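You operate a simulated robot arm through the tools that you are given. There is no shell and no other tool. Be economical: measure what you need, move in short steps, check, and stop when the job is done.

Carry out the task below with a simulated two-armed robot. There is one attempt and no reset: what you move stays moved.

Task
Tip the blue tote into the floor hopper and put it back empty.
Fine: carry it with both hands, use the tipper, shut the lid again, spill nothing.
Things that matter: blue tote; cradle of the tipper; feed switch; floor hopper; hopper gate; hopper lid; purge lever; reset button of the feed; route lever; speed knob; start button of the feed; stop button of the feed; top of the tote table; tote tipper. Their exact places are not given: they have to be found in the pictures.

The check looks at the end state, three seconds after you hand in, the way a careful person would. Anything else that was tipped, shoved, dropped, spilled or broken makes it a failure. Lids that push on must go on centred and level and be pressed home; caps that screw on are set level and turned clockwise until they are tight.

Robot
Two 7-joint arms with two-finger parallel grippers on one trunk, on a base that drives. Base frame: it is fixed to the floor where the robot stands at the start and does not move with it; the origin is under the middle of the robot, x ahead of it, y to its left, z up. Lengths are in m, angles in rad, forces in N, time in s.
The left shoulder is at the start at [0.07, 0.163, 1.37], the right one opposite. With the tool pointing down near the work surface each hand reaches from about 0.1 to 0.82 m from the robot's upright axis, wherever it stands, measured 20 degrees to its own side. Places, roughly: blue tote (36x24x15 cm) [0.6, -0.5, 0.8]; cradle of the tipper [0.4, 0.1, 0.9]; feed switch [0.5, 0.7, 1.3]; floor hopper [0.7, 0.2, 0.5]; hopper gate [0.5, 0.1, 0.6]; hopper lid [0.8, 0.1, 1.1]; purge lever [0.6, 0.3, 0.5]; reset button of the feed [0.6, 1, 1.2]; route lever [0.5, 0.8, 1.5]; speed knob [0.6, 0.9, 1.3]; start button of the feed [0.6, 1.2, 1.2]; stop button of the feed [0.6, 1.1, 1.2]; top of the tote table [0.6, -0.5, 0.8]; tote tipper [0.4, 0.1, 1]. Payload 3.43 kg a hand.
Tool frame (each hand has its own): the origin (TCP) lies between the finger pads and is the grasp point; the fingertips stand 0.034 m ahead of it; z points along the fingers, y is the line along which they close. The gripper opens to 0.128 m. The fingers are 0.024 m wide and 0.012 m thick; the gripper's body (0.048 by 0.13 m) begins 0.096 m behind the TCP.
Orientation is that of the tool frame in the base frame, as a unit quaternion [x, y, z, w]. With the fingers straight down and closing along the base's y, the tool's x points along the base's -x, its y along +y and its z along -z.

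Tools
- The arms move only by the tool send_rows. It takes "left_plan", "right_plan" or both (then of equal length, played together; a hand with none holds still); each is one flat list of numbers, 6 for each row, row after row: the shift along the tool's x, y, z in m, then the turn, a rotation vector about the tool's x, y, z in rad. In form: [tx, ty, tz, wx, wy, wz, tx, ty, tz, wx, wy, wz, ...]. A call has 1 to 20 rows; each row shifts and turns the commanded pose from where the row before left it, along the tool's axes as they then stand. "left_grip" and "right_grip" are, for a hand that has rows, the finger opening in m, from 0 to 0.128, set as the call begins (left out, the last holds). Each row takes 0.2 s and may step no farther than 0.05 m and 0.15 rad from the row before; otherwise, or with a gripper value out of range, the whole call is refused. Where a pose cannot be reached the arm comes as near as it can. A force on the tool above 90 N (or 10 N above the force at the start of the call, whichever is more), or a blocked arm, ends the call early, and 0.2 s more pass. The fingers move at their own pace (about 0.153 m/s each) and stop on an object; they squeeze with about 25 N. The grip force told is the motor's: it shows also when the fingers shut on nothing. Time passes only in rows, and 0.2 s behind the last, so rows that do not move let the fingers close. The reply holds the time, the measured pose of the TCP, the force on the tool along the base axes, the opening and the grip force, in the units named above and with some noise, with the torque about the TCP (base axes, N m) and any sound that the robot's microphone picked up.
- Cameras (640 x 400 px; columns grow to the right, rows downward): "scene" is now at [0.1391, 0.0043, 1.598]; the picture's right is [0.03, -1.00, 0.00], its down [-0.55, -0.01, -0.83] and it looks along [0.83, 0.02, -0.55] (base axes); focal length 214 px, centre (320, 200). "left" rides on the left gripper at [0.076, 0.011, -0.16] in its tool frame; the picture's right is [-0.15, 0.99, 0.00], its down [-0.88, -0.13, -0.46] and it looks along [-0.45, -0.07, 0.89] (tool axes); focal length 234 px, centre (320, 200). "right" rides on the right gripper at [0.076, -0.011, -0.16] in its tool frame; the picture's right is [0.15, 0.99, 0.00], its down [-0.88, 0.13, -0.46] and it looks along [-0.45, 0.07, 0.89] (tool axes); focal length 234 px, centre (320, 200).
- get_image(camera): a new picture of that camera. The clock stands still meanwhile.
- move_column(by): slides the trunk up (or, below 0, down) by that many m; the arms and the scene camera ride with it, the base frame stays. It gives what a move gives, with no picture.
- steer(legs): drives the robot by 1 to 6 legs, each [ahead, left, turn to the left] in m, m and rad, along the robot's own axes; the way and the turn of a leg run together, so that a leg with both is an arc; at most 1.5 m and 3.142 rad a leg. The arms and the cameras ride along, it lands a little off, and it stops where it bumps. It gives what a move gives.
- aim_head(pan, tilt): turns the head with the scene camera to pan (to the left, within 1.501 rad either way) and tilt (down, from -0.506 to 1.204), counted from straight ahead of the robot. It gives what a move gives.
- pixel_to_xyz(camera, pixels): for up to 12 pixels [column, row] of the newest picture of that camera ("zoom" is the newest enlarged one), the place [x, y, z] in the base frame of the surface seen there, good to about 0.003 m. The clock stands still meanwhile.
- close_up(camera, box): a new picture of the part [left, top, right, bottom] of that camera's present view, enlarged. The clock stands still meanwhile.
- sign_off(): hands the job in; it is judged then, once.

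Go step by step. Measure first, check grasps and placings, and put right what went wrong. The budget is 80 turns and 58 pictures, counting those below and the enlarged ones. Unless the task says otherwise, let go and move clear before handing in, and close with one line.

The tools are called as name(argument=value, ...) on one line, values as JSON. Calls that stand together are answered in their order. send_rows: Moves the arms, as the interface text tells. Its arguments: {"type":"object","properties":{"left_plan":{"type":"array"},"left_grip":{"type":"number"},"right_plan":{"type":"array"},"right_grip":{"type":"number"}},"required":[]} The other tools are called the same way: move_column (by) slides the trunk up or down; steer (legs) drives the base; aim_head (pan, tilt) turns the head that bears the scene camera; get_image (camera) takes a picture; pixel_to_xyz (camera, pixels) gives the place of the surface under pixels of a picture; close_up (camera, box) takes an enlarged picture of a part of a camera's view; sign_off () hands the job in.

At the start:

```text
time_s: 0.0
left_ee_pos: [0.5816, 0.1538, 1.5948]
left_tcp_rot: [-0.001, 1.0, 0.0, -0.001]
left_contact_force: [0.9, 0.4, 0.5]
left_ft_torque: [0.01, 0.01, 0.01]
left_finger_gap: 0.1278
left_grip_force: 0.2
right_ee_pos: [0.4129, -0.1559, 1.6686]
right_tcp_rot: [0.001, 1.0, 0.001, 0.0]
right_contact_force: [-1.2, 0.0, 0.2]
right_ft_torque: [0.0, 0.01, 0.01]
right_finger_gap: 0.1281
right_grip_force: 0.0
trunk travel left (down, up): [-0.85, 0.09]
robot x, y, heading: [-0.0015, -0.0016, -0.001]
head pan, tilt: [0.026, 0.583]
```

scene: 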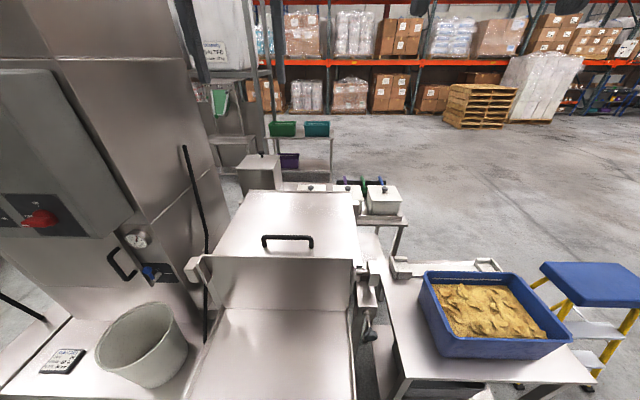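
right: 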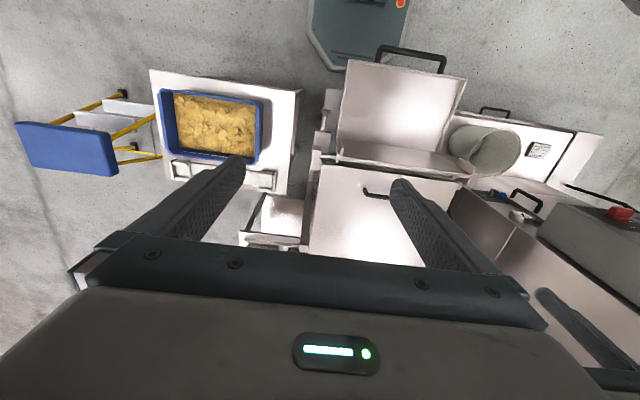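
left: 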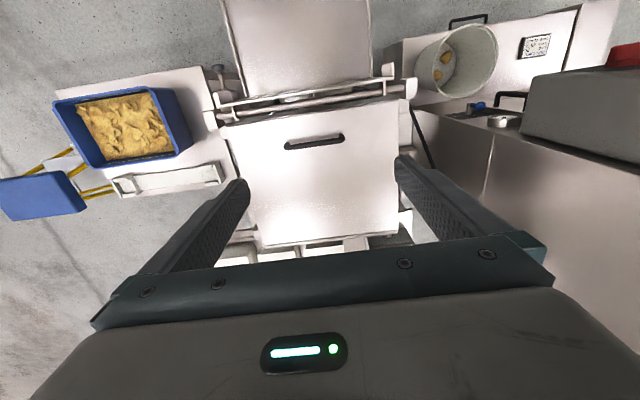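

The scene shows the tote at about (490,310), the hopper lid with a handle at (287,240), and the tipper cradle at (285,350). I'll look closer and measure these.

close_up(camera="scene", box=[160, 160, 420, 400])

close_up(camera="left", box=[40, 0, 440, 250])

pixel_to_xyz(camera="scene", pixels=[[420, 275], [515, 272], [572, 340], [440, 352], [485, 300], [264, 242], [288, 237], [312, 242], [245, 195], [352, 195], [215, 255], [353, 265]])

pixel_to_xyz(camera="left", pixels=[[233, 5], [365, 5], [220, 105], [390, 85], [395, 80], [222, 120], [286, 147], [342, 135], [230, 130], [395, 115], [255, 240], [400, 235]])

```text
1.67 times, centred on (290, 280) of scene
```

zoom: 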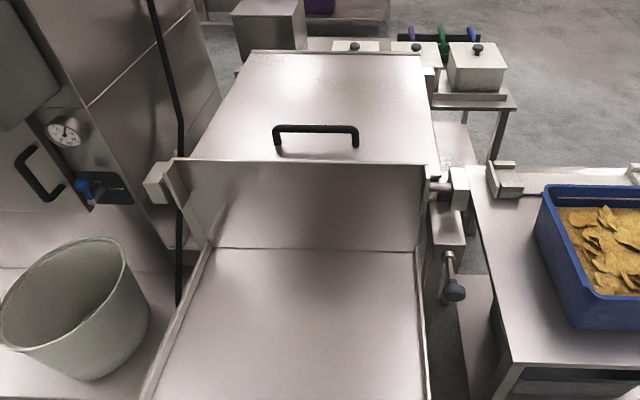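

```text
1.60 times, centred on (240, 125) of left
```

zoom: 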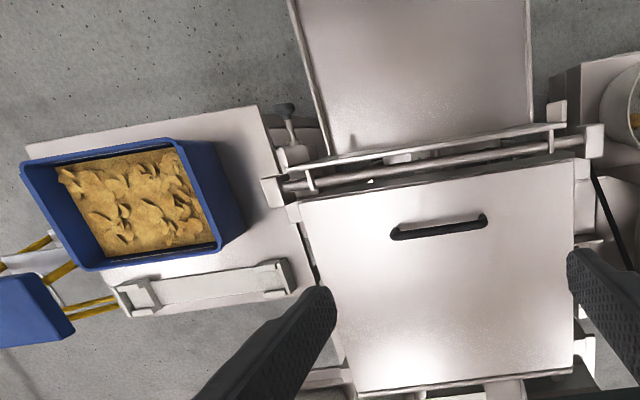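

```text
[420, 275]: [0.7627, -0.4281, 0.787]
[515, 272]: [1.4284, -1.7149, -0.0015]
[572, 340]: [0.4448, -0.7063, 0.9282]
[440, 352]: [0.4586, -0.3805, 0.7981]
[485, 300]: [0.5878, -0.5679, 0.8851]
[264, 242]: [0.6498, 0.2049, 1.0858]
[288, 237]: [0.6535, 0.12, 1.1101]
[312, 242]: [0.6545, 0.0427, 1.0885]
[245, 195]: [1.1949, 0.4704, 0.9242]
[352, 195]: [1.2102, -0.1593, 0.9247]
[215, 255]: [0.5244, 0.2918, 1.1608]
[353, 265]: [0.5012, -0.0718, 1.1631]
```

```text
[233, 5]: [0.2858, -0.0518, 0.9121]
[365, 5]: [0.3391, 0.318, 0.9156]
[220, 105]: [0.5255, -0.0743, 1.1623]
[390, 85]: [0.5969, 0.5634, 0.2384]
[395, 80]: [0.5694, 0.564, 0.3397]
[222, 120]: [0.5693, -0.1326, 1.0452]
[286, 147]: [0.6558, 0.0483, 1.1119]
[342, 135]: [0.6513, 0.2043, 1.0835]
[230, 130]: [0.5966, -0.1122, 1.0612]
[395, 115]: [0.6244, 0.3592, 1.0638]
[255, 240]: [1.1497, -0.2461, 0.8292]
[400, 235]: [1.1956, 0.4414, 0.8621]
```

The zoom shows an L-shaped cradle, with floor z≈0.91 and back wall top z≈1.16 at x≈0.51. The hopper lid lies behind it, and there is a knob at about (370,335). I'll tilt the head down for a better view and probe more points.

aim_head(pan=0.0, tilt=1.0)

get_image(camera="scene")

close_up(camera="scene", box=[340, 60, 500, 200])

```text
time_s: 0.9
left_ee_pos: [0.5811, 0.154, 1.5949]
left_tcp_rot: [-0.001, 1.0, 0.0, 0.0]
left_contact_force: [0.5, 0.6, -0.3]
left_ft_torque: [0.0, 0.02, 0.04]
left_finger_gap: 0.1279
left_grip_force: 0.0
right_ee_pos: [0.4124, -0.1553, 1.669]
right_tcp_rot: [0.0, 1.0, 0.0, 0.001]
right_contact_force: [0.1, 0.6, -0.9]
right_ft_torque: [0.02, 0.02, 0.0]
right_finger_gap: 0.1283
right_grip_force: 0.1
trunk travel left (down, up): [-0.85, 0.09]
robot x, y, heading: [0.0048, 0.0008, -0.002]
head pan, tilt: [0.0, 1.0]
```

```text
52 pictures are left
```

scene: 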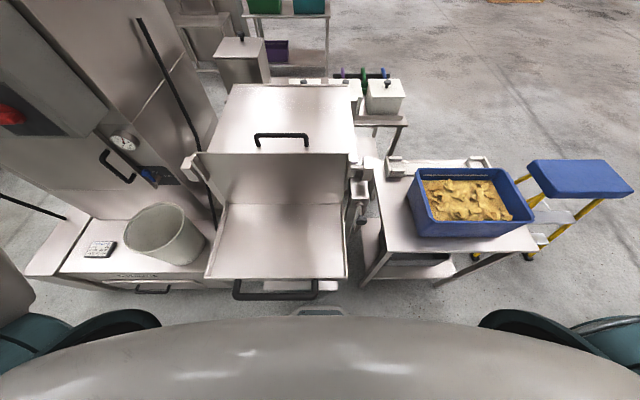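

```text
2.86 times, centred on (420, 130) of scene
```

zoom: 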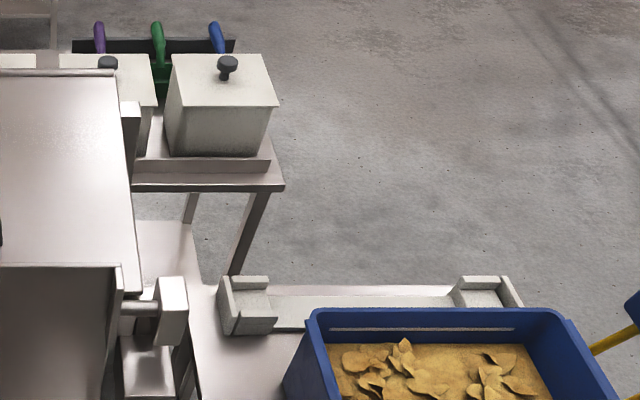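

The cradle has a black tipping handle at (275,291) on its near edge, and there is a knob beside it at (360,212). I'll measure the cradle, lid and tote, and zoom in on the lock and the lid.

pixel_to_xyz(camera="scene", pixels=[[235, 290], [275, 293], [315, 290], [207, 276], [344, 276], [228, 207], [342, 207], [275, 240], [275, 180], [233, 87], [347, 87], [290, 110]])

pixel_to_xyz(camera="scene", pixels=[[418, 170], [509, 169], [533, 215], [419, 234], [460, 200], [480, 190], [500, 210], [440, 190], [390, 220], [400, 250], [520, 240], [392, 162]])

close_up(camera="scene", box=[190, 140, 390, 310])

close_up(camera="scene", box=[390, 140, 550, 260])

```text
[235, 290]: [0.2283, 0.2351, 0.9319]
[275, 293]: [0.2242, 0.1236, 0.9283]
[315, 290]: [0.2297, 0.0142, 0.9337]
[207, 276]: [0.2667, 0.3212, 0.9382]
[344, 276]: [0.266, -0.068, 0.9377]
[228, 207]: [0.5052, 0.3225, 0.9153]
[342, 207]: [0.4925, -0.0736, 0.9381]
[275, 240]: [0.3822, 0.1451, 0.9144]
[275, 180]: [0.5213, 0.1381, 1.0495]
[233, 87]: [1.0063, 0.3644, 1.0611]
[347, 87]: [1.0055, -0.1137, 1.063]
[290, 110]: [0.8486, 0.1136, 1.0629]
```

```text
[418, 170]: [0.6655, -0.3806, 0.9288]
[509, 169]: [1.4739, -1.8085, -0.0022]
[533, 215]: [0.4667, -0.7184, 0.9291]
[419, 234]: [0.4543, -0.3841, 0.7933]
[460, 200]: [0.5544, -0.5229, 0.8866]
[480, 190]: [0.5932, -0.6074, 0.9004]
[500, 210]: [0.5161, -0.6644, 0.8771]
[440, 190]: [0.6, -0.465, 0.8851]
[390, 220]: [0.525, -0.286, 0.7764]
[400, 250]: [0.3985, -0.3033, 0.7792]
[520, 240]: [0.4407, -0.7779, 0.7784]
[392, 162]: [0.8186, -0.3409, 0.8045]
```

```text
2.35 times, centred on (290, 225) of scene
```

zoom: 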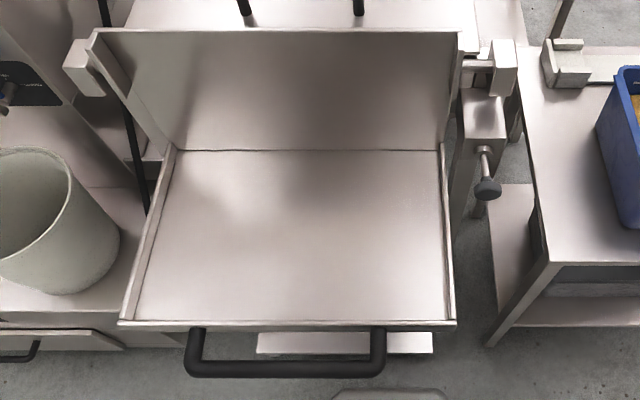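

```text
3.33 times, centred on (470, 200) of scene
```

zoom: 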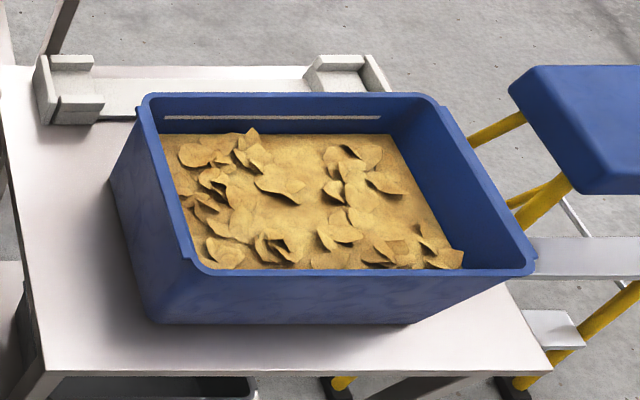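

Tote rim z≈0.93 and table z≈0.778. The cradle spans y −0.07 to 0.32 and x 0.27 to 0.51, with its handle at x≈0.225, z≈0.93. Before moving anything I'll check the knob, the pivot, the panel to the left and the notice.

close_up(camera="scene", box=[335, 145, 395, 235])

aim_head(pan=0.9, tilt=0.7)

get_image(camera="scene")

```text
4.44 times, centred on (365, 190) of scene
```

zoom: 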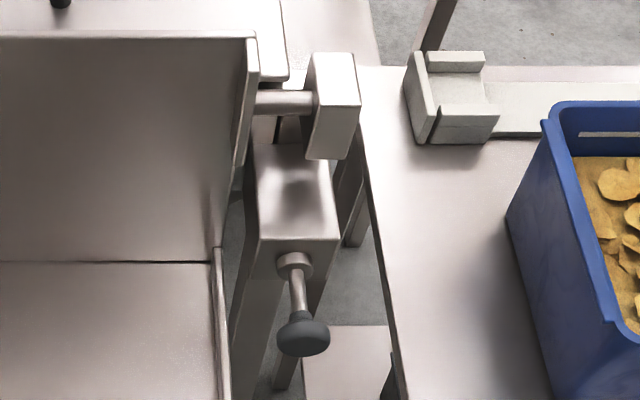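

```text
time_s: 2.1
left_ee_pos: [0.5821, 0.1536, 1.5939]
left_tcp_rot: [-0.001, 1.0, 0.0, 0.0]
left_contact_force: [0.2, 0.4, -0.9]
left_ft_torque: [0.0, 0.0, 0.01]
left_finger_gap: 0.1279
left_grip_force: 0.0
right_ee_pos: [0.4134, -0.1558, 1.6698]
right_tcp_rot: [0.0, 1.0, 0.0, 0.0]
right_contact_force: [-0.2, -0.1, -0.7]
right_ft_torque: [0.02, -0.02, 0.01]
right_finger_gap: 0.1281
right_grip_force: 0.1
trunk travel left (down, up): [-0.85, 0.09]
robot x, y, heading: [0.0012, -0.0006, 0.004]
head pan, tilt: [0.901, 0.7]
```

```text
47 pictures are left
```

scene: 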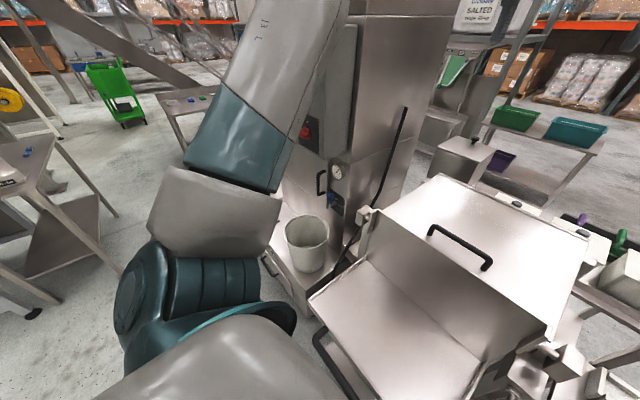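

The knob comes out of the right-hand post at (305,335) in the zoom. I'll point the head back and look at the post, the label and the area under the cradle.

aim_head(pan=0.0, tilt=0.9)

get_image(camera="scene")

close_up(camera="scene", box=[60, 120, 240, 320])

pixel_to_xyz(camera="scene", pixels=[[363, 240], [360, 228], [360, 195], [366, 185], [192, 190], [275, 315], [230, 305], [208, 120], [345, 310]])

```text
time_s: 3.3
left_ee_pos: [0.58, 0.1532, 1.594]
left_tcp_rot: [0.001, 1.0, 0.0, 0.0]
left_contact_force: [-0.2, -0.3, 0.4]
left_ft_torque: [-0.01, 0.0, 0.04]
left_finger_gap: 0.1282
left_grip_force: 0.1
right_ee_pos: [0.4117, -0.1558, 1.6692]
right_tcp_rot: [0.0, 1.0, 0.0, 0.001]
right_contact_force: [0.8, 0.8, -0.2]
right_ft_torque: [-0.01, 0.03, 0.0]
right_finger_gap: 0.1283
right_grip_force: 0.0
trunk travel left (down, up): [-0.85, 0.09]
robot x, y, heading: [-0.0004, 0.0021, 0.002]
head pan, tilt: [0.0, 0.901]
```

```text
46 pictures are left
```

scene: 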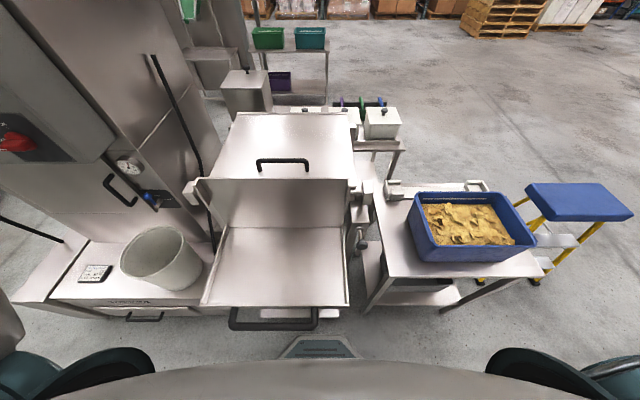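

```text
2.00 times, centred on (150, 220) of scene
```

zoom: 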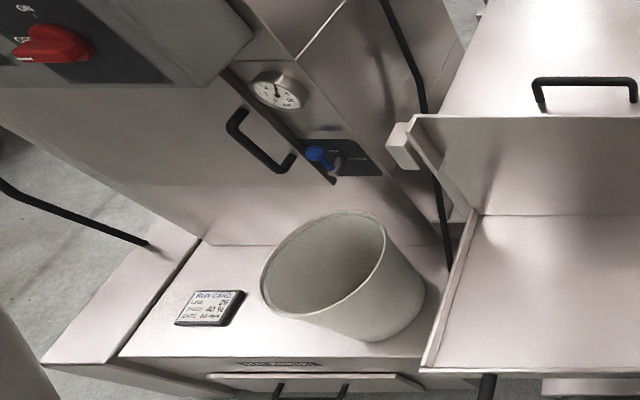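

```text
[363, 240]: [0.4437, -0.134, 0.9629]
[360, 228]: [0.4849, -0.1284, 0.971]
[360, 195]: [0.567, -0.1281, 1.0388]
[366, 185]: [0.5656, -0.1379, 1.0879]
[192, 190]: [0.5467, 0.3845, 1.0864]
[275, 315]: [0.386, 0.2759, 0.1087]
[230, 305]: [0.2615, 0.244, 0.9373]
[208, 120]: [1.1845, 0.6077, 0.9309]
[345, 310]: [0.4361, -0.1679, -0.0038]
```

The knob sits at (0.444,−0.134,0.963). The hinge side of the lid isn't visible yet, so I'll use the left hand camera to look at the lid's far edge.

send_rows(left_plan=[0, 0, 0, 0, 0.15, 0, 0, 0, 0, 0, 0.15, 0, 0, 0, 0, 0, 0.15, 0])

get_image(camera="left")

close_up(camera="scene", box=[220, 90, 400, 200])

```text
time_s: 4.1
left_ee_pos: [0.5494, 0.172, 1.5304]
left_tcp_rot: [0.0, 0.975, -0.005, -0.223]
left_contact_force: [0.2, 0.6, -0.8]
left_ft_torque: [-0.11, 0.08, 0.03]
left_finger_gap: 0.1279
left_grip_force: 0.1
left hand out of reach, approached as far as the arm can: row 2, 3
right_ee_pos: [0.418, -0.1476, 1.6694]
right_tcp_rot: [0.0, 1.0, -0.002, -0.002]
right_contact_force: [0.2, 0.4, 0.2]
right_ft_torque: [-0.13, 0.07, 0.01]
right_finger_gap: 0.1282
right_grip_force: 0.0
trunk travel left (down, up): [-0.85, 0.09]
robot x, y, heading: [-0.0005, -0.0014, -0.001]
head pan, tilt: [0.0, 0.901]
```

```text
44 pictures are left
```

left: 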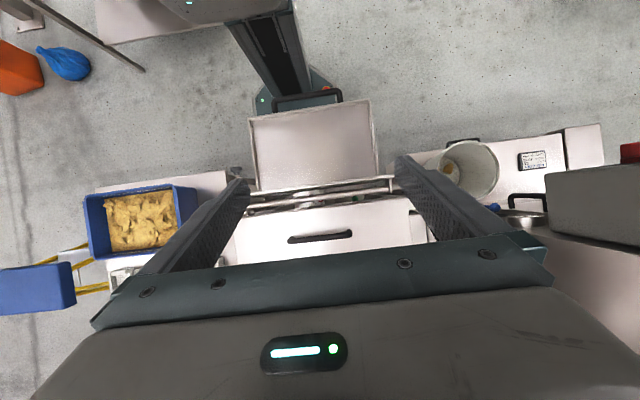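

```text
3.56 times, centred on (310, 145) of scene
```

zoom: 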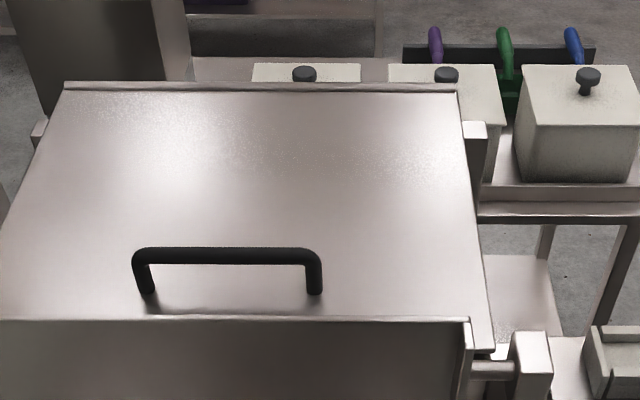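

The lid has a hinge rod along its far edge at x≈1.0, so it opens away from me by the handle at (0.655,0.126,1.10). I'll square up the left hand, turn it so the fingers close along x, and come down over the handle.

send_rows(left_plan=[0, 0, 0, 0, -0.15, 0, 0, 0, 0, 0, -0.15, 0, 0, 0, 0, 0, -0.15, 0, 0, 0, 0.02, 0, 0, 0.1428, 0, 0, 0.02, 0, 0, 0.1428, 0, 0, 0.02, 0, 0, 0.1428, 0, 0, 0.02, 0, 0, 0.1428, 0, 0, 0.02, 0, 0, 0.1428, 0, 0, 0.02, 0, 0, 0.1428, 0, 0, 0.02, 0, 0, 0.1428, 0, 0, 0.02, 0, 0, 0.1428, 0, 0, 0.02, 0, 0, 0.1428, 0, 0, 0.02, 0, 0, 0.1428, 0, 0, 0.02, 0, 0, 0.1428], left_grip=0.09)

close_up(camera="scene", box=[180, 80, 400, 240])

```text
time_s: 7.1
left_ee_pos: [0.453, 0.1154, 1.3041]
left_tcp_rot: [0.707, 0.707, 0.001, 0.0]
left_contact_force: [-0.4, -0.1, 0.0]
left_ft_torque: [0.01, 0.02, 0.0]
left_finger_gap: 0.0899
left_grip_force: 0.0
left hand out of reach, approached as far as the arm can: row 12, 13, 14
right_ee_pos: [0.4123, -0.157, 1.669]
right_tcp_rot: [0.0, 1.0, 0.001, 0.0]
right_contact_force: [0.1, -0.1, -0.3]
right_ft_torque: [0.03, 0.0, 0.05]
right_finger_gap: 0.1279
right_grip_force: 0.0
trunk travel left (down, up): [-0.85, 0.09]
robot x, y, heading: [0.0045, -0.0002, 0.004]
head pan, tilt: [0.0, 0.901]
```

```text
2.50 times, centred on (290, 160) of scene
```

zoom: 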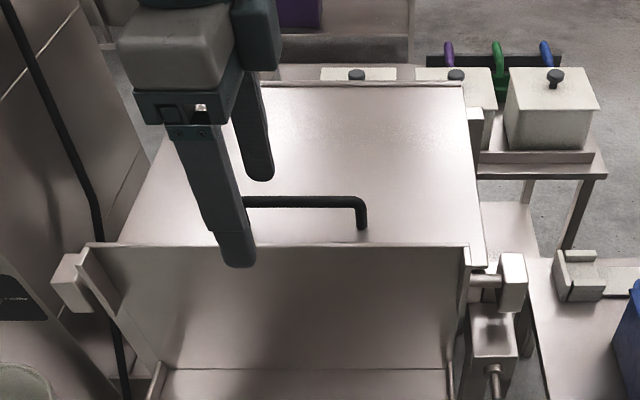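

The 90° turn worked, but the hand stopped short at x=0.453. I'll try moving forward along tool y to reach over the handle.

send_rows(left_plan=[0, 0.04, 0, 0, 0, 0, 0, 0.04, 0, 0, 0, 0, 0, 0.04, 0.01, 0, 0, 0, 0, 0.04, 0.01, 0, 0, 0, 0, 0.04, 0.01, 0, 0, 0])

```text
time_s: 8.3
left_ee_pos: [0.4749, 0.0645, 1.2792]
left_tcp_rot: [0.706, 0.708, 0.0, 0.001]
left_contact_force: [0.3, -0.5, -0.6]
left_ft_torque: [-0.01, -0.04, 0.03]
left_finger_gap: 0.0898
left_grip_force: 0.0
left hand out of reach, approached as far as the arm can: row 1, 2, 3, 4, 5
right_ee_pos: [0.4135, -0.1569, 1.6681]
right_tcp_rot: [0.0, 1.0, 0.001, 0.0]
right_contact_force: [-0.6, 0.3, 0.0]
right_ft_torque: [0.0, 0.0, 0.0]
right_finger_gap: 0.128
right_grip_force: 0.1
trunk travel left (down, up): [-0.85, 0.09]
robot x, y, heading: [-0.0007, 0.0024, 0.001]
head pan, tilt: [0.0, 0.901]
```

This roll limits the arm, so I'll turn the hand the other way by 180° in roll.

send_rows(left_plan=[0, 0, -0.01, 0, 0, -0.15, 0, 0, -0.01, 0, 0, -0.15, 0, 0, -0.01, 0, 0, -0.15, 0, 0, 0, 0, 0, -0.15, 0, 0, 0, 0, 0, -0.15, 0, 0, 0, 0, 0, -0.15, 0, 0, 0, 0, 0, -0.15, 0, 0, 0, 0, 0, -0.15, 0, 0, 0, 0, 0, -0.15, 0, 0, 0, 0, 0, -0.15, 0, 0, 0, 0, 0, -0.15, 0, 0, 0, 0, 0, -0.15, 0, 0, 0, 0, 0, -0.15, 0, 0, 0, 0, 0, -0.15, 0, 0, 0, 0, 0, -0.15, 0, 0, 0, 0, 0, -0.15, 0, 0, 0, 0, 0, -0.15, 0, 0, 0, 0, 0, -0.15, 0, 0, 0, 0, 0, -0.15, 0, 0, 0, 0, 0, -0.15])

send_rows(left_plan=[0, 0, 0, 0, 0, -0.1416, 0, 0, 0, 0, 0, 0])

```text
time_s: 12.5
left_ee_pos: [0.4717, 0.0679, 1.3062]
left_tcp_rot: [-0.656, 0.755, 0.0, 0.0]
left_contact_force: [-0.4, 0.9, 0.2]
left_ft_torque: [-0.02, 0.03, -0.02]
left_finger_gap: 0.0904
left_grip_force: 0.1
right_ee_pos: [0.4126, -0.1548, 1.6682]
right_tcp_rot: [0.0, 1.0, 0.001, 0.001]
right_contact_force: [-0.5, 0.1, -0.2]
right_ft_torque: [-0.03, -0.02, -0.01]
right_finger_gap: 0.128
right_grip_force: 0.0
trunk travel left (down, up): [-0.85, 0.09]
robot x, y, heading: [-0.0007, 0.0002, 0.004]
head pan, tilt: [0.0, 0.901]
```

```text
time_s: 13.1
left_ee_pos: [0.4726, 0.0694, 1.3074]
left_tcp_rot: [0.707, -0.707, 0.0, 0.0]
left_contact_force: [0.9, 0.4, -0.1]
left_ft_torque: [-0.03, 0.02, 0.01]
left_finger_gap: 0.0899
left_grip_force: 0.1
right_ee_pos: [0.4118, -0.1545, 1.6677]
right_tcp_rot: [-0.001, 1.0, 0.0, 0.0]
right_contact_force: [0.4, 0.2, -0.1]
right_ft_torque: [0.01, -0.02, 0.02]
right_finger_gap: 0.128
right_grip_force: 0.0
trunk travel left (down, up): [-0.85, 0.09]
robot x, y, heading: [0.0003, -0.0013, 0.001]
head pan, tilt: [0.0, 0.901]
```

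This roll is reachable: tool y now points to −x and tool x to −y. I'll move over the handle at (0.66,0.126).

send_rows(left_plan=[-0.012, -0.0375, 0, 0, 0, 0, -0.012, -0.0375, 0, 0, 0, 0, -0.012, -0.0375, 0, 0, 0, 0, -0.011, -0.0375, 0.0, 0, 0, 0, -0.01, -0.0375, 0.02, 0, 0, 0, 0, 0, 0.03, 0, 0, 0])

get_image(camera="left")

```text
time_s: 14.5
left_ee_pos: [0.6594, 0.1253, 1.2564]
left_tcp_rot: [0.707, -0.707, 0.0, 0.0]
left_contact_force: [0.7, 0.1, 0.4]
left_ft_torque: [-0.01, 0.01, -0.03]
left_finger_gap: 0.09
left_grip_force: 0.0
right_ee_pos: [0.4123, -0.1551, 1.6691]
right_tcp_rot: [-0.001, 1.0, 0.001, 0.0]
right_contact_force: [-0.1, -0.1, -0.2]
right_ft_torque: [-0.03, -0.01, -0.01]
right_finger_gap: 0.128
right_grip_force: 0.0
trunk travel left (down, up): [-0.85, 0.09]
robot x, y, heading: [-0.0002, 0.0029, -0.001]
head pan, tilt: [0.0, 0.901]
```

```text
41 pictures are left
```

left: 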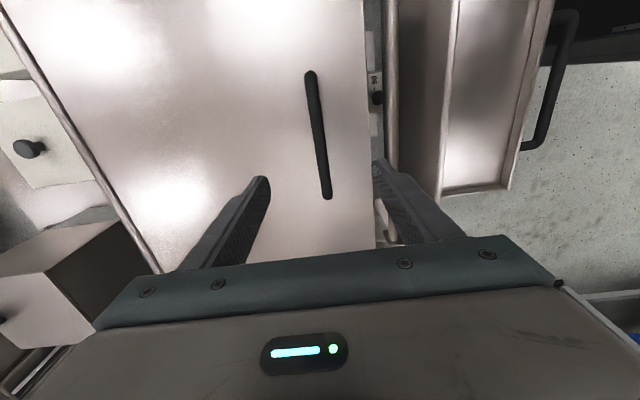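

The handle shows at (310,75)–(328,195), between the fingers. I'll measure it from here.

pixel_to_xyz(camera="left", pixels=[[312, 90], [317, 120], [321, 150], [326, 185], [360, 150], [378, 98], [392, 60], [160, 265], [368, 20]])

```text
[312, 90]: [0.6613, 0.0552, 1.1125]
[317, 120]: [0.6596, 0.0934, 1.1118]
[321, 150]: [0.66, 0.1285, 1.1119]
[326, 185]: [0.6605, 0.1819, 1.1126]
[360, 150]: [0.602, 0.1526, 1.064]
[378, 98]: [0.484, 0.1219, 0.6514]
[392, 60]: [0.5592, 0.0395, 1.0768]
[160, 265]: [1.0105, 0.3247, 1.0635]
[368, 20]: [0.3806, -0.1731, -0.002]
```

The handle axis is x≈0.660 with its top at z=1.112. I'll descend to z≈1.108 and close.

send_rows(left_plan=[0, 0, 0.04, 0, 0, 0, 0, 0, 0.04, 0, 0, 0, 0, 0, 0.04, 0, 0, 0, 0, 0, 0.028, 0, 0, 0])

send_rows(left_plan=[0, 0, 0, 0, 0, 0, 0, 0, 0, 0, 0, 0, 0, 0, 0, 0, 0, 0], left_grip=0.0)

```text
time_s: 15.5
left_ee_pos: [0.6621, 0.1256, 1.106]
left_tcp_rot: [-0.707, 0.707, -0.001, 0.0]
left_contact_force: [0.3, 0.3, -1.3]
left_ft_torque: [0.0, 0.0, 0.02]
left_finger_gap: 0.09
left_grip_force: 0.0
right_ee_pos: [0.4134, -0.1552, 1.6687]
right_tcp_rot: [0.0, 1.0, 0.0, -0.001]
right_contact_force: [0.8, 0.0, 0.4]
right_ft_torque: [0.01, 0.04, -0.02]
right_finger_gap: 0.1281
right_grip_force: 0.1
trunk travel left (down, up): [-0.85, 0.09]
robot x, y, heading: [-0.0033, -0.003, 0.002]
head pan, tilt: [0.0, 0.901]
```

```text
time_s: 16.3
left_ee_pos: [0.6607, 0.1268, 1.1067]
left_tcp_rot: [-0.706, 0.708, 0.0, 0.0]
left_contact_force: [-11.7, -0.1, -3.0]
left_ft_torque: [0.3, 0.25, 0.05]
left_finger_gap: 0.0159
left_grip_force: 45.2
right_ee_pos: [0.4095, -0.1553, 1.67]
right_tcp_rot: [0.0, 1.0, 0.0, 0.0]
right_contact_force: [-0.3, -0.4, -0.5]
right_ft_torque: [0.0, 0.0, 0.01]
right_finger_gap: 0.1281
right_grip_force: 0.0
trunk travel left (down, up): [-0.85, 0.09]
robot x, y, heading: [0.0024, 0.0005, 0.001]
head pan, tilt: [0.0, 0.901]
```

The handle is gripped with a gap of 16 mm. I'll lift the lid along its arc to 20°, keeping the tool down.

send_rows(left_plan=[0, -0.005, -0.03, 0, 0, 0, 0, -0.008, -0.029, 0, 0, 0, 0, -0.0104, -0.0285, 0, 0, 0, 0, -0.0126, -0.0275, 0, 0, 0])

get_image(camera="scene")

```text
time_s: 17.3
left_ee_pos: [0.6955, 0.1248, 1.2265]
left_tcp_rot: [-0.707, 0.707, -0.002, 0.002]
left_contact_force: [-8.5, 0.2, 5.3]
left_ft_torque: [0.33, 0.1, 0.07]
left_finger_gap: 0.0158
left_grip_force: 44.7
right_ee_pos: [0.4098, -0.1557, 1.6695]
right_tcp_rot: [0.0, 1.0, 0.002, 0.001]
right_contact_force: [0.7, 0.7, 0.0]
right_ft_torque: [-0.02, -0.02, 0.0]
right_finger_gap: 0.1279
right_grip_force: 0.0
trunk travel left (down, up): [-0.85, 0.09]
robot x, y, heading: [-0.0008, 0.0001, 0.0]
head pan, tilt: [0.0, 0.901]
```

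```text
40 pictures are left
```

scene: 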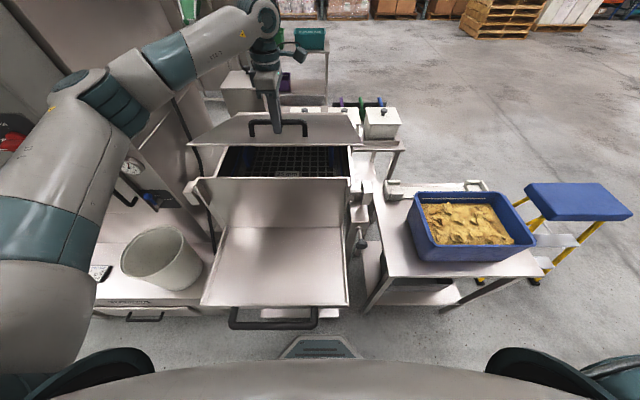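

The lid is rising about its hinge with little force. I'll continue to about 50°.

send_rows(left_plan=[0, -0.0151, -0.0263, 0, 0, 0, 0, -0.0174, -0.0249, 0, 0, 0, 0, -0.0195, -0.0233, 0, 0, 0, 0, -0.0214, -0.0215, 0, 0, 0, 0, -0.0232, -0.0195, 0, 0, 0, 0, -0.0249, -0.0174, 0, 0, 0])

get_image(camera="scene")

```text
time_s: 18.7
left_ee_pos: [0.7965, 0.1204, 1.3484]
left_tcp_rot: [-0.707, 0.707, -0.001, 0.005]
left_contact_force: [-5.5, 9.0, 9.9]
left_ft_torque: [0.07, -0.19, -0.19]
left_finger_gap: 0.0158
left_grip_force: 44.9
left hand out of reach, approached as far as the arm can: row 6
right_ee_pos: [0.4079, -0.1644, 1.6706]
right_tcp_rot: [0.001, 1.0, 0.003, 0.001]
right_contact_force: [-0.3, -1.5, 1.1]
right_ft_torque: [0.14, -0.04, -0.01]
right_finger_gap: 0.1279
right_grip_force: 0.0
trunk travel left (down, up): [-0.85, 0.09]
robot x, y, heading: [-0.0013, -0.0006, -0.002]
head pan, tilt: [0.0, 0.901]
```

```text
39 pictures are left
```

scene: 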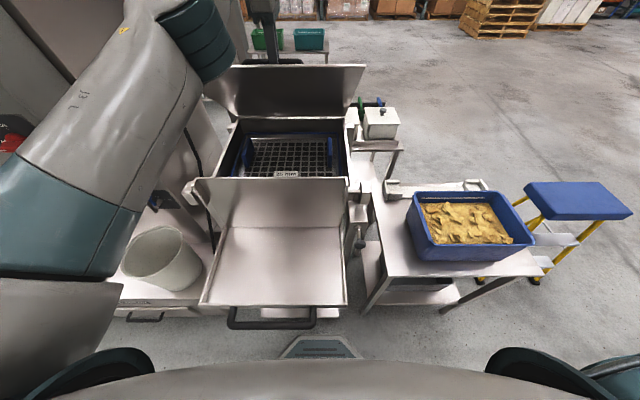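

The lid is at about 47° and the left arm is at the end of its reach. I'll hold it there and bring the right hand, fingers closed and pointing forward, underneath to push it over.

send_rows(right_plan=[0, 0, 0.03, 0, -0.1428, 0, 0, 0, 0.03, 0, -0.1428, 0, 0, 0, 0.03, 0, -0.1428, 0, 0, 0, 0, 0, -0.1428, 0, 0, 0, 0, 0, -0.1428, 0, 0, 0, 0, 0, -0.1428, 0, 0, 0, 0, 0, -0.1428, 0, 0, 0, 0, 0, -0.1428, 0, 0, 0, 0, 0, -0.1428, 0, 0, 0, 0, 0, -0.1428, 0, 0, 0, 0, 0, -0.1428, 0], right_grip=0.0)

```text
time_s: 21.1
left_ee_pos: [0.7967, 0.1196, 1.3474]
left_tcp_rot: [-0.706, 0.708, -0.001, 0.003]
left_contact_force: [-9.0, -16.2, 10.2]
left_ft_torque: [-0.84, 0.16, 0.14]
left_finger_gap: 0.0158
left_grip_force: 44.6
right_ee_pos: [0.4451, -0.142, 1.6282]
right_tcp_rot: [0.001, 0.706, 0.002, 0.708]
right_contact_force: [0.4, 0.0, 0.7]
right_ft_torque: [-0.02, -0.01, 0.01]
right_finger_gap: 0.0
right_grip_force: 24.6
right hand out of reach, approached as far as the arm can: row 10, 11
trunk travel left (down, up): [-0.85, 0.09]
robot x, y, heading: [-0.004, 0.0003, 0.002]
head pan, tilt: [0.0, 0.901]
```

The right hand now points forward. I'll lower it to z≈1.28, y≈−0.02.

send_rows(right_plan=[0.0435, 0.015, 0, 0, 0, 0, 0.0435, 0.015, 0, 0, 0, 0, 0.0435, 0.015, 0, 0, 0, 0, 0.0435, 0.015, 0, 0, 0, 0, 0.0435, 0.015, 0, 0, 0, 0, 0.0435, 0.015, 0, 0, 0, 0, 0.0435, 0.015, 0, 0, 0, 0, 0.0435, 0.015, 0, 0, 0, 0])

get_image(camera="scene")

```text
time_s: 22.9
left_ee_pos: [0.797, 0.1201, 1.3483]
left_tcp_rot: [-0.706, 0.708, -0.001, 0.001]
left_contact_force: [-8.8, -17.2, 10.0]
left_ft_torque: [-0.31, 0.12, -0.06]
left_finger_gap: 0.0157
left_grip_force: 45.2
right_ee_pos: [0.4944, 0.0281, 1.3409]
right_tcp_rot: [0.002, 0.706, 0.001, 0.708]
right_contact_force: [-0.2, 0.5, -0.5]
right_ft_torque: [0.01, 0.02, -0.01]
right_finger_gap: 0.0
right_grip_force: 25.3
right hand out of reach, approached as far as the arm can: row 1, 2, 3, 4, 5
trunk travel left (down, up): [-0.85, 0.09]
robot x, y, heading: [-0.0009, -0.0032, -0.003]
head pan, tilt: [0.0, 0.901]
```

```text
38 pictures are left
```

scene: 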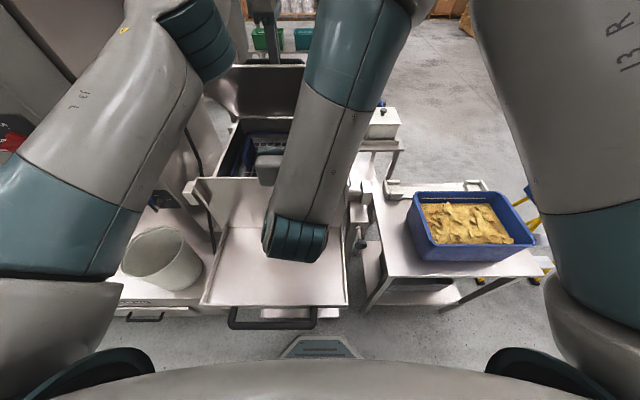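

The right hand is at (0.494,0.028,1.341). I'll move it down to z≈1.29 and forward to just before the lid's underside.

send_rows(right_plan=[0.01, -0.008, 0.03, 0, 0, 0, 0.01, -0.008, 0.03, 0, 0, 0, 0.01, -0.008, 0.04, 0, 0, 0, 0.01, -0.008, 0.04, 0, 0, 0, 0.01, -0.008, 0.04, 0, 0, 0, 0, -0.008, 0.04, 0, 0, 0])

get_image(camera="scene")

```text
time_s: 24.3
left_ee_pos: [0.798, 0.1209, 1.3483]
left_tcp_rot: [0.707, -0.707, 0.0, -0.002]
left_contact_force: [-7.5, -17.3, 11.5]
left_ft_torque: [-0.28, 0.23, 0.03]
left_finger_gap: 0.0156
left_grip_force: 45.0
right_ee_pos: [0.7174, -0.0207, 1.288]
right_tcp_rot: [0.001, 0.707, 0.001, 0.707]
right_contact_force: [0.5, -0.9, 0.1]
right_ft_torque: [0.02, -0.01, -0.02]
right_finger_gap: 0.0002
right_grip_force: 25.1
trunk travel left (down, up): [-0.85, 0.09]
robot x, y, heading: [-0.0028, 0.0017, -0.004]
head pan, tilt: [0.0, 0.901]
```

```text
37 pictures are left
```

scene: 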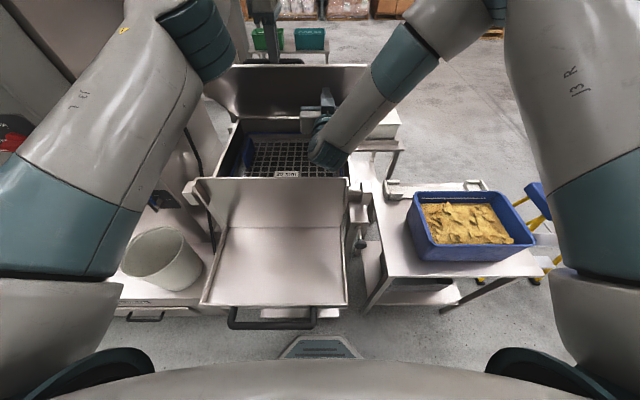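

The right hand is under the lid at x=0.717. I'll advance it to touch, then open the left fingers slightly and draw the left hand up off the handle.

send_rows(right_plan=[0, 0, 0.02, 0, 0, 0, 0, 0, 0.02, 0, 0, 0, 0, 0, 0.01, 0, 0, 0])

send_rows(left_plan=[0, 0, 0, 0, 0, 0, 0, 0, 0, 0, 0, 0, 0, 0, -0.02, 0, 0, 0, 0, 0, -0.03, 0, 0, 0, 0, 0, -0.04, 0, 0, 0], left_grip=0.032)

get_image(camera="scene")

```text
time_s: 25.1
left_ee_pos: [0.8023, 0.1193, 1.3501]
left_tcp_rot: [-0.705, 0.709, -0.008, 0.009]
left_contact_force: [-1.5, -11.0, 4.3]
left_ft_torque: [0.85, -0.2, 0.37]
left_finger_gap: 0.0158
left_grip_force: 45.0
right_ee_pos: [0.7601, -0.0169, 1.2775]
right_tcp_rot: [-0.003, 0.716, 0.001, 0.698]
right_contact_force: [-0.5, 1.2, 1.0]
right_ft_torque: [0.03, -0.01, 0.0]
right_finger_gap: 0.0
right_grip_force: 24.2
trunk travel left (down, up): [-0.85, 0.09]
robot x, y, heading: [-0.0005, 0.002, -0.003]
head pan, tilt: [0.0, 0.901]
stopped in row 3 (right hand): the force on the tool passed its limit at 110 N (the readings are from after the stop); the commanded pose is now the measured one
```

```text
time_s: 26.3
left_ee_pos: [0.7698, 0.1307, 1.4358]
left_tcp_rot: [0.708, -0.706, 0.008, -0.007]
left_contact_force: [-0.9, -0.3, -0.6]
left_ft_torque: [0.03, -0.05, -0.01]
left_finger_gap: 0.032
left_grip_force: 0.2
left hand out of reach, approached as far as the arm can: row 3, 4, 5
right_ee_pos: [0.7587, -0.0165, 1.277]
right_tcp_rot: [-0.005, 0.716, 0.002, 0.698]
right_contact_force: [0.9, -0.9, 0.2]
right_ft_torque: [0.01, -0.02, 0.01]
right_finger_gap: 0.0
right_grip_force: 25.2
trunk travel left (down, up): [-0.85, 0.09]
robot x, y, heading: [0.0012, -0.004, -0.003]
head pan, tilt: [0.0, 0.901]
```

```text
36 pictures are left
```

scene: 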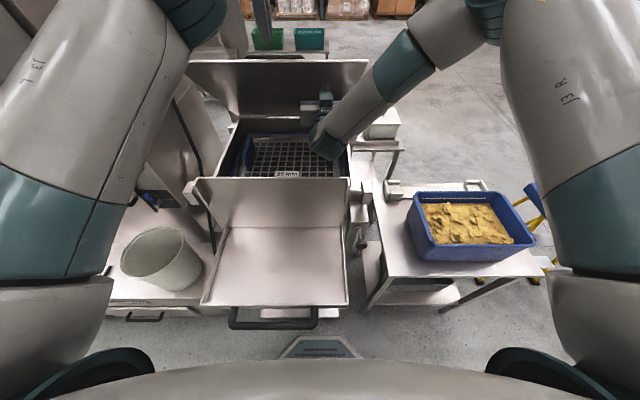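

The left hand is off the handle and the lid stays put, with no load on the right hand. I'll pull the left hand back and push the lid over with the right.

send_rows(left_plan=[0, 0.03, -0.01, 0, 0, 0, 0, 0.04, 0, 0, 0, 0, 0, 0.04, 0, 0, 0, 0, 0, 0.04, 0, 0, 0, 0, 0, 0.04, 0, 0, 0, 0, 0, 0.03, 0, 0, 0, 0])

send_rows(right_plan=[0, 0, 0.02, 0, 0, 0, 0, 0, 0.02, 0, 0, 0, 0, 0, 0.02, 0, 0, 0, 0, 0, 0.02, 0, 0, 0, 0, 0, 0.02, 0, 0, 0, 0, 0, 0.02, 0, 0, 0])

get_image(camera="scene")

```text
time_s: 27.7
left_ee_pos: [0.6797, 0.1108, 1.4733]
left_tcp_rot: [0.708, -0.706, 0.007, -0.007]
left_contact_force: [0.3, -0.9, 0.3]
left_ft_torque: [0.05, -0.07, 0.01]
left_finger_gap: 0.0321
left_grip_force: 0.1
left hand out of reach, approached as far as the arm can: row 1, 2, 3, 4
right_ee_pos: [0.7599, -0.018, 1.2769]
right_tcp_rot: [-0.004, 0.716, 0.003, 0.698]
right_contact_force: [0.5, 0.6, -0.1]
right_ft_torque: [-0.01, -0.01, 0.08]
right_finger_gap: 0.0001
right_grip_force: 25.3
trunk travel left (down, up): [-0.85, 0.09]
robot x, y, heading: [-0.0013, -0.0016, -0.003]
head pan, tilt: [0.0, 0.901]
```

```text
time_s: 29.1
left_ee_pos: [0.6826, 0.112, 1.4728]
left_tcp_rot: [0.707, -0.707, 0.007, -0.008]
left_contact_force: [0.4, -0.3, 0.4]
left_ft_torque: [0.06, 0.0, -0.02]
left_finger_gap: 0.0316
left_grip_force: 0.0
right_ee_pos: [0.8812, -0.0145, 1.274]
right_tcp_rot: [-0.005, 0.717, 0.002, 0.697]
right_contact_force: [0.2, 0.0, 0.5]
right_ft_torque: [0.04, 0.02, -0.01]
right_finger_gap: 0.0003
right_grip_force: 25.3
trunk travel left (down, up): [-0.85, 0.09]
robot x, y, heading: [-0.0006, -0.0022, -0.0]
head pan, tilt: [0.0, 0.901]
```

```text
35 pictures are left
```

scene: 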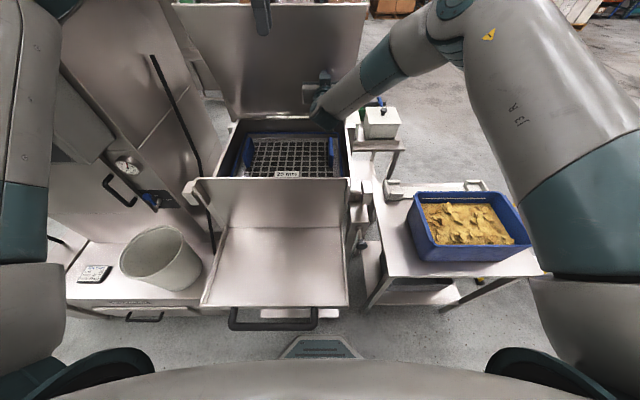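

The lid is at about 70° and holding. I'll keep pushing.

send_rows(right_plan=[0, 0, 0.02, 0, 0, 0, 0, 0, 0.02, 0, 0, 0, 0, 0, 0.02, 0, 0, 0, 0, 0, 0.02, 0, 0, 0, 0, 0, 0.02, 0, 0, 0, 0, 0, 0.02, 0, 0, 0, 0, 0, 0.015, 0, 0, 0])

get_image(camera="scene")

pixel_to_xyz(camera="scene", pixels=[[230, 100], [215, 40], [340, 40], [340, 95], [270, 50]])

```text
time_s: 30.7
left_ee_pos: [0.6774, 0.1127, 1.4754]
left_tcp_rot: [0.708, -0.706, 0.009, -0.008]
left_contact_force: [-0.4, -0.5, 0.5]
left_ft_torque: [0.0, -0.03, 0.03]
left_finger_gap: 0.0318
left_grip_force: 0.1
right_ee_pos: [1.0137, -0.012, 1.2716]
right_tcp_rot: [-0.004, 0.716, 0.001, 0.698]
right_contact_force: [-0.9, 0.1, 1.0]
right_ft_torque: [0.02, 0.0, 0.01]
right_finger_gap: 0.0
right_grip_force: 25.1
trunk travel left (down, up): [-0.85, 0.09]
robot x, y, heading: [0.0009, -0.0039, 0.003]
head pan, tilt: [0.0, 0.901]
```

```text
34 pictures are left
```

scene: 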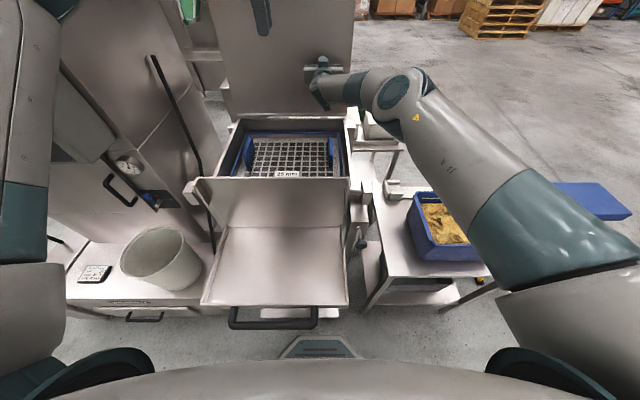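

```text
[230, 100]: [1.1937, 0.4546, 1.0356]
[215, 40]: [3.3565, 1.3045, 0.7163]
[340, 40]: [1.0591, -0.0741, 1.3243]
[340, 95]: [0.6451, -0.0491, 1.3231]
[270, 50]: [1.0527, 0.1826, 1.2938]
```

The lid leans about 10° past vertical at (340,40) and stays there, so it's open. I'll back out the right hand and return both hands to fingers-down, closing along y.

send_rows(right_plan=[0, 0, -0.05, 0, 0, 0, 0, 0, -0.05, 0, 0, 0, 0, -0.03, -0.05, 0, 0, 0, 0, -0.03, -0.05, 0, 0, 0, 0, -0.03, -0.05, 0, 0, 0, 0, -0.03, -0.05, 0, 0, 0, 0, -0.03, -0.05, 0, 0, 0, 0, -0.03, -0.05, 0, 0, 0, 0, -0.02, -0.03, 0, 0, 0, -0.01, 0, 0, 0, 0.145, 0, 0, 0, 0, 0, 0.145, 0, 0, 0, 0, 0, 0.145, 0, 0, 0, 0, 0, 0.145, 0, 0, 0, 0, 0, 0.145, 0, 0, 0, 0, 0, 0.145, 0, 0, 0, 0, 0, 0.145, 0, 0, 0, 0, 0, 0.145, 0, 0, 0, 0, 0, 0.145, 0, 0, 0, 0, 0, 0.145, 0, 0, 0, 0, 0, 0.095, 0], left_plan=[0, 0.02, 0, 0, 0, 0, 0, 0.02, 0, 0, 0, 0, 0, 0.02, 0, 0, 0, 0, 0, 0.02, 0, 0, 0, 0, 0, 0.02, 0, 0, 0, 0, 0, 0.02, 0, 0, 0, 0, 0, 0, 0, 0, 0, 0.1428, 0, 0, 0, 0, 0, 0.1428, 0, 0, 0, 0, 0, 0.1428, 0, 0, 0, 0, 0, 0.1428, 0, 0, 0, 0, 0, 0.1428, 0, 0, 0, 0, 0, 0.1428, 0, 0, 0, 0, 0, 0.1428, 0, 0, 0, 0, 0, 0.1428, 0, 0, 0, 0, 0, 0.1428, 0, 0, 0, 0, 0, 0.1428, 0, 0, 0, 0, 0, 0.1428, 0, 0, 0, 0, 0, 0, 0, 0, 0, 0, 0, 0, 0, 0, 0, 0, 0, 0], right_grip=0.1, left_grip=0.1)

aim_head(pan=-0.6, tilt=0.9)

get_image(camera="scene")

```text
refused: row 3 steps farther than a row can; nothing moved
```

```text
time_s: 31.7
left_ee_pos: [0.6791, 0.1123, 1.4742]
left_tcp_rot: [0.707, -0.707, 0.008, -0.008]
left_contact_force: [-1.2, 0.2, 0.0]
left_ft_torque: [0.0, 0.01, -0.01]
left_finger_gap: 0.0318
left_grip_force: 0.0
right_ee_pos: [1.0138, -0.0107, 1.2722]
right_tcp_rot: [-0.005, 0.715, 0.002, 0.699]
right_contact_force: [-7.8, -1.7, 3.5]
right_ft_torque: [-0.04, -0.01, -0.07]
right_finger_gap: 0.0001
right_grip_force: 25.0
trunk travel left (down, up): [-0.85, 0.09]
robot x, y, heading: [-0.002, 0.0034, 0.0]
head pan, tilt: [-0.6, 0.901]
```

```text
33 pictures are left
```

scene: 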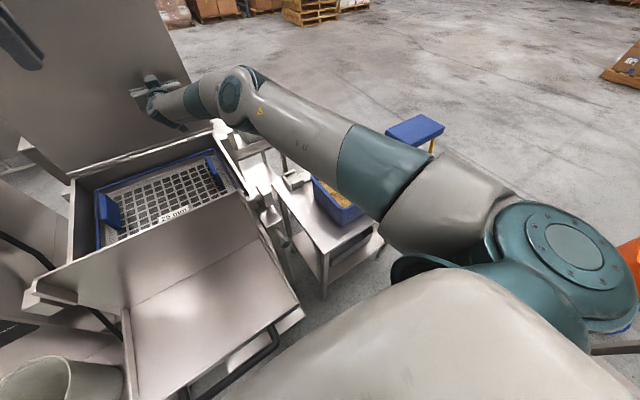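

The combined step was too large, so nothing moved. I'll resend with smaller steps, backing the right hand off first and watching the lid.

send_rows(right_plan=[0, 0, -0.03, 0, 0, 0, 0, 0, -0.04, 0, 0, 0, 0, -0.025, -0.04, 0, 0, 0, 0, -0.025, -0.04, 0, 0, 0, 0, -0.025, -0.04, 0, 0, 0, 0, -0.025, -0.04, 0, 0, 0, 0, -0.025, -0.04, 0, 0, 0, 0, -0.025, -0.04, 0, 0, 0, 0, -0.025, -0.04, 0, 0, 0, 0, -0.025, -0.04, 0, 0, 0, 0, 0, -0.04, 0, 0, 0, 0, 0, -0.03, 0, 0, 0], left_plan=[0, 0.02, 0, 0, 0, 0.0, 0, 0, 0, 0, 0, 0.1428, 0, 0, 0, 0, 0, 0.1428, 0, 0, 0, 0, 0, 0.1428, 0, 0, 0, 0, 0, 0.1428, 0, 0, 0, 0, 0, 0.1428, 0, 0, 0, 0, 0, 0.1428, 0, 0, 0, 0, 0, 0.1428, 0, 0, 0, 0, 0, 0.1428, 0, 0, 0, 0, 0, 0.1428, 0, 0, 0, 0, 0, 0.1428, 0, 0, 0, 0, 0, 0.1428])

send_rows(right_plan=[0, 0, 0, 0, 0.145, 0, 0, 0, 0, 0, 0.145, 0, 0, 0, 0, 0, 0.145, 0, 0, 0, 0, 0, 0.145, 0, 0, 0, 0, 0, 0.145, 0, 0, 0, 0, 0, 0.145, 0, 0, 0, 0, 0, 0.145, 0, 0, 0, 0, 0, 0.145, 0, 0, 0, 0, 0, 0.145, 0, 0, 0, 0, 0, 0.145, 0, 0, 0, 0, 0, 0.1, 0], right_grip=0.1)

get_image(camera="scene")

```text
time_s: 34.3
left_ee_pos: [0.6649, 0.1133, 1.4717]
left_tcp_rot: [0.0, 1.0, -0.001, 0.01]
left_contact_force: [-0.2, 0.5, 0.2]
left_ft_torque: [-0.01, 0.0, 0.02]
left_finger_gap: 0.032
left_grip_force: 0.0
right_ee_pos: [0.5865, -0.1031, 1.3306]
right_tcp_rot: [-0.006, 0.717, 0.002, 0.697]
right_contact_force: [0.1, 0.4, 0.7]
right_ft_torque: [-0.05, -0.01, -0.04]
right_finger_gap: 0.0
right_grip_force: 24.7
right hand out of reach, approached as far as the arm can: row 3, 4, 5, 6, 7, 8, 9, 10, 11, 12
trunk travel left (down, up): [-0.85, 0.09]
robot x, y, heading: [-0.0013, 0.0002, -0.002]
head pan, tilt: [-0.6, 0.901]
```

```text
time_s: 36.7
left_ee_pos: [0.6626, 0.1125, 1.4717]
left_tcp_rot: [-0.001, 1.0, 0.0, 0.01]
left_contact_force: [-0.4, 0.4, 0.5]
left_ft_torque: [0.02, -0.01, 0.0]
left_finger_gap: 0.0323
left_grip_force: 0.0
right_ee_pos: [0.587, -0.1023, 1.3315]
right_tcp_rot: [-0.005, 1.0, -0.002, -0.004]
right_contact_force: [-0.2, 0.6, -0.8]
right_ft_torque: [-0.02, 0.03, 0.0]
right_finger_gap: 0.0998
right_grip_force: 0.1
trunk travel left (down, up): [-0.85, 0.09]
robot x, y, heading: [-0.0004, -0.0, -0.0]
head pan, tilt: [-0.6, 0.901]
```

```text
32 pictures are left
```

scene: 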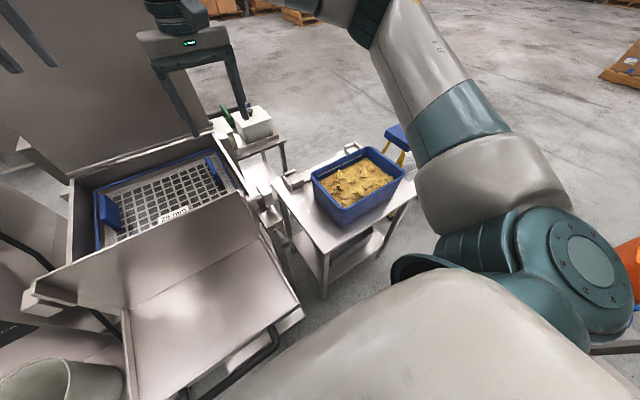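

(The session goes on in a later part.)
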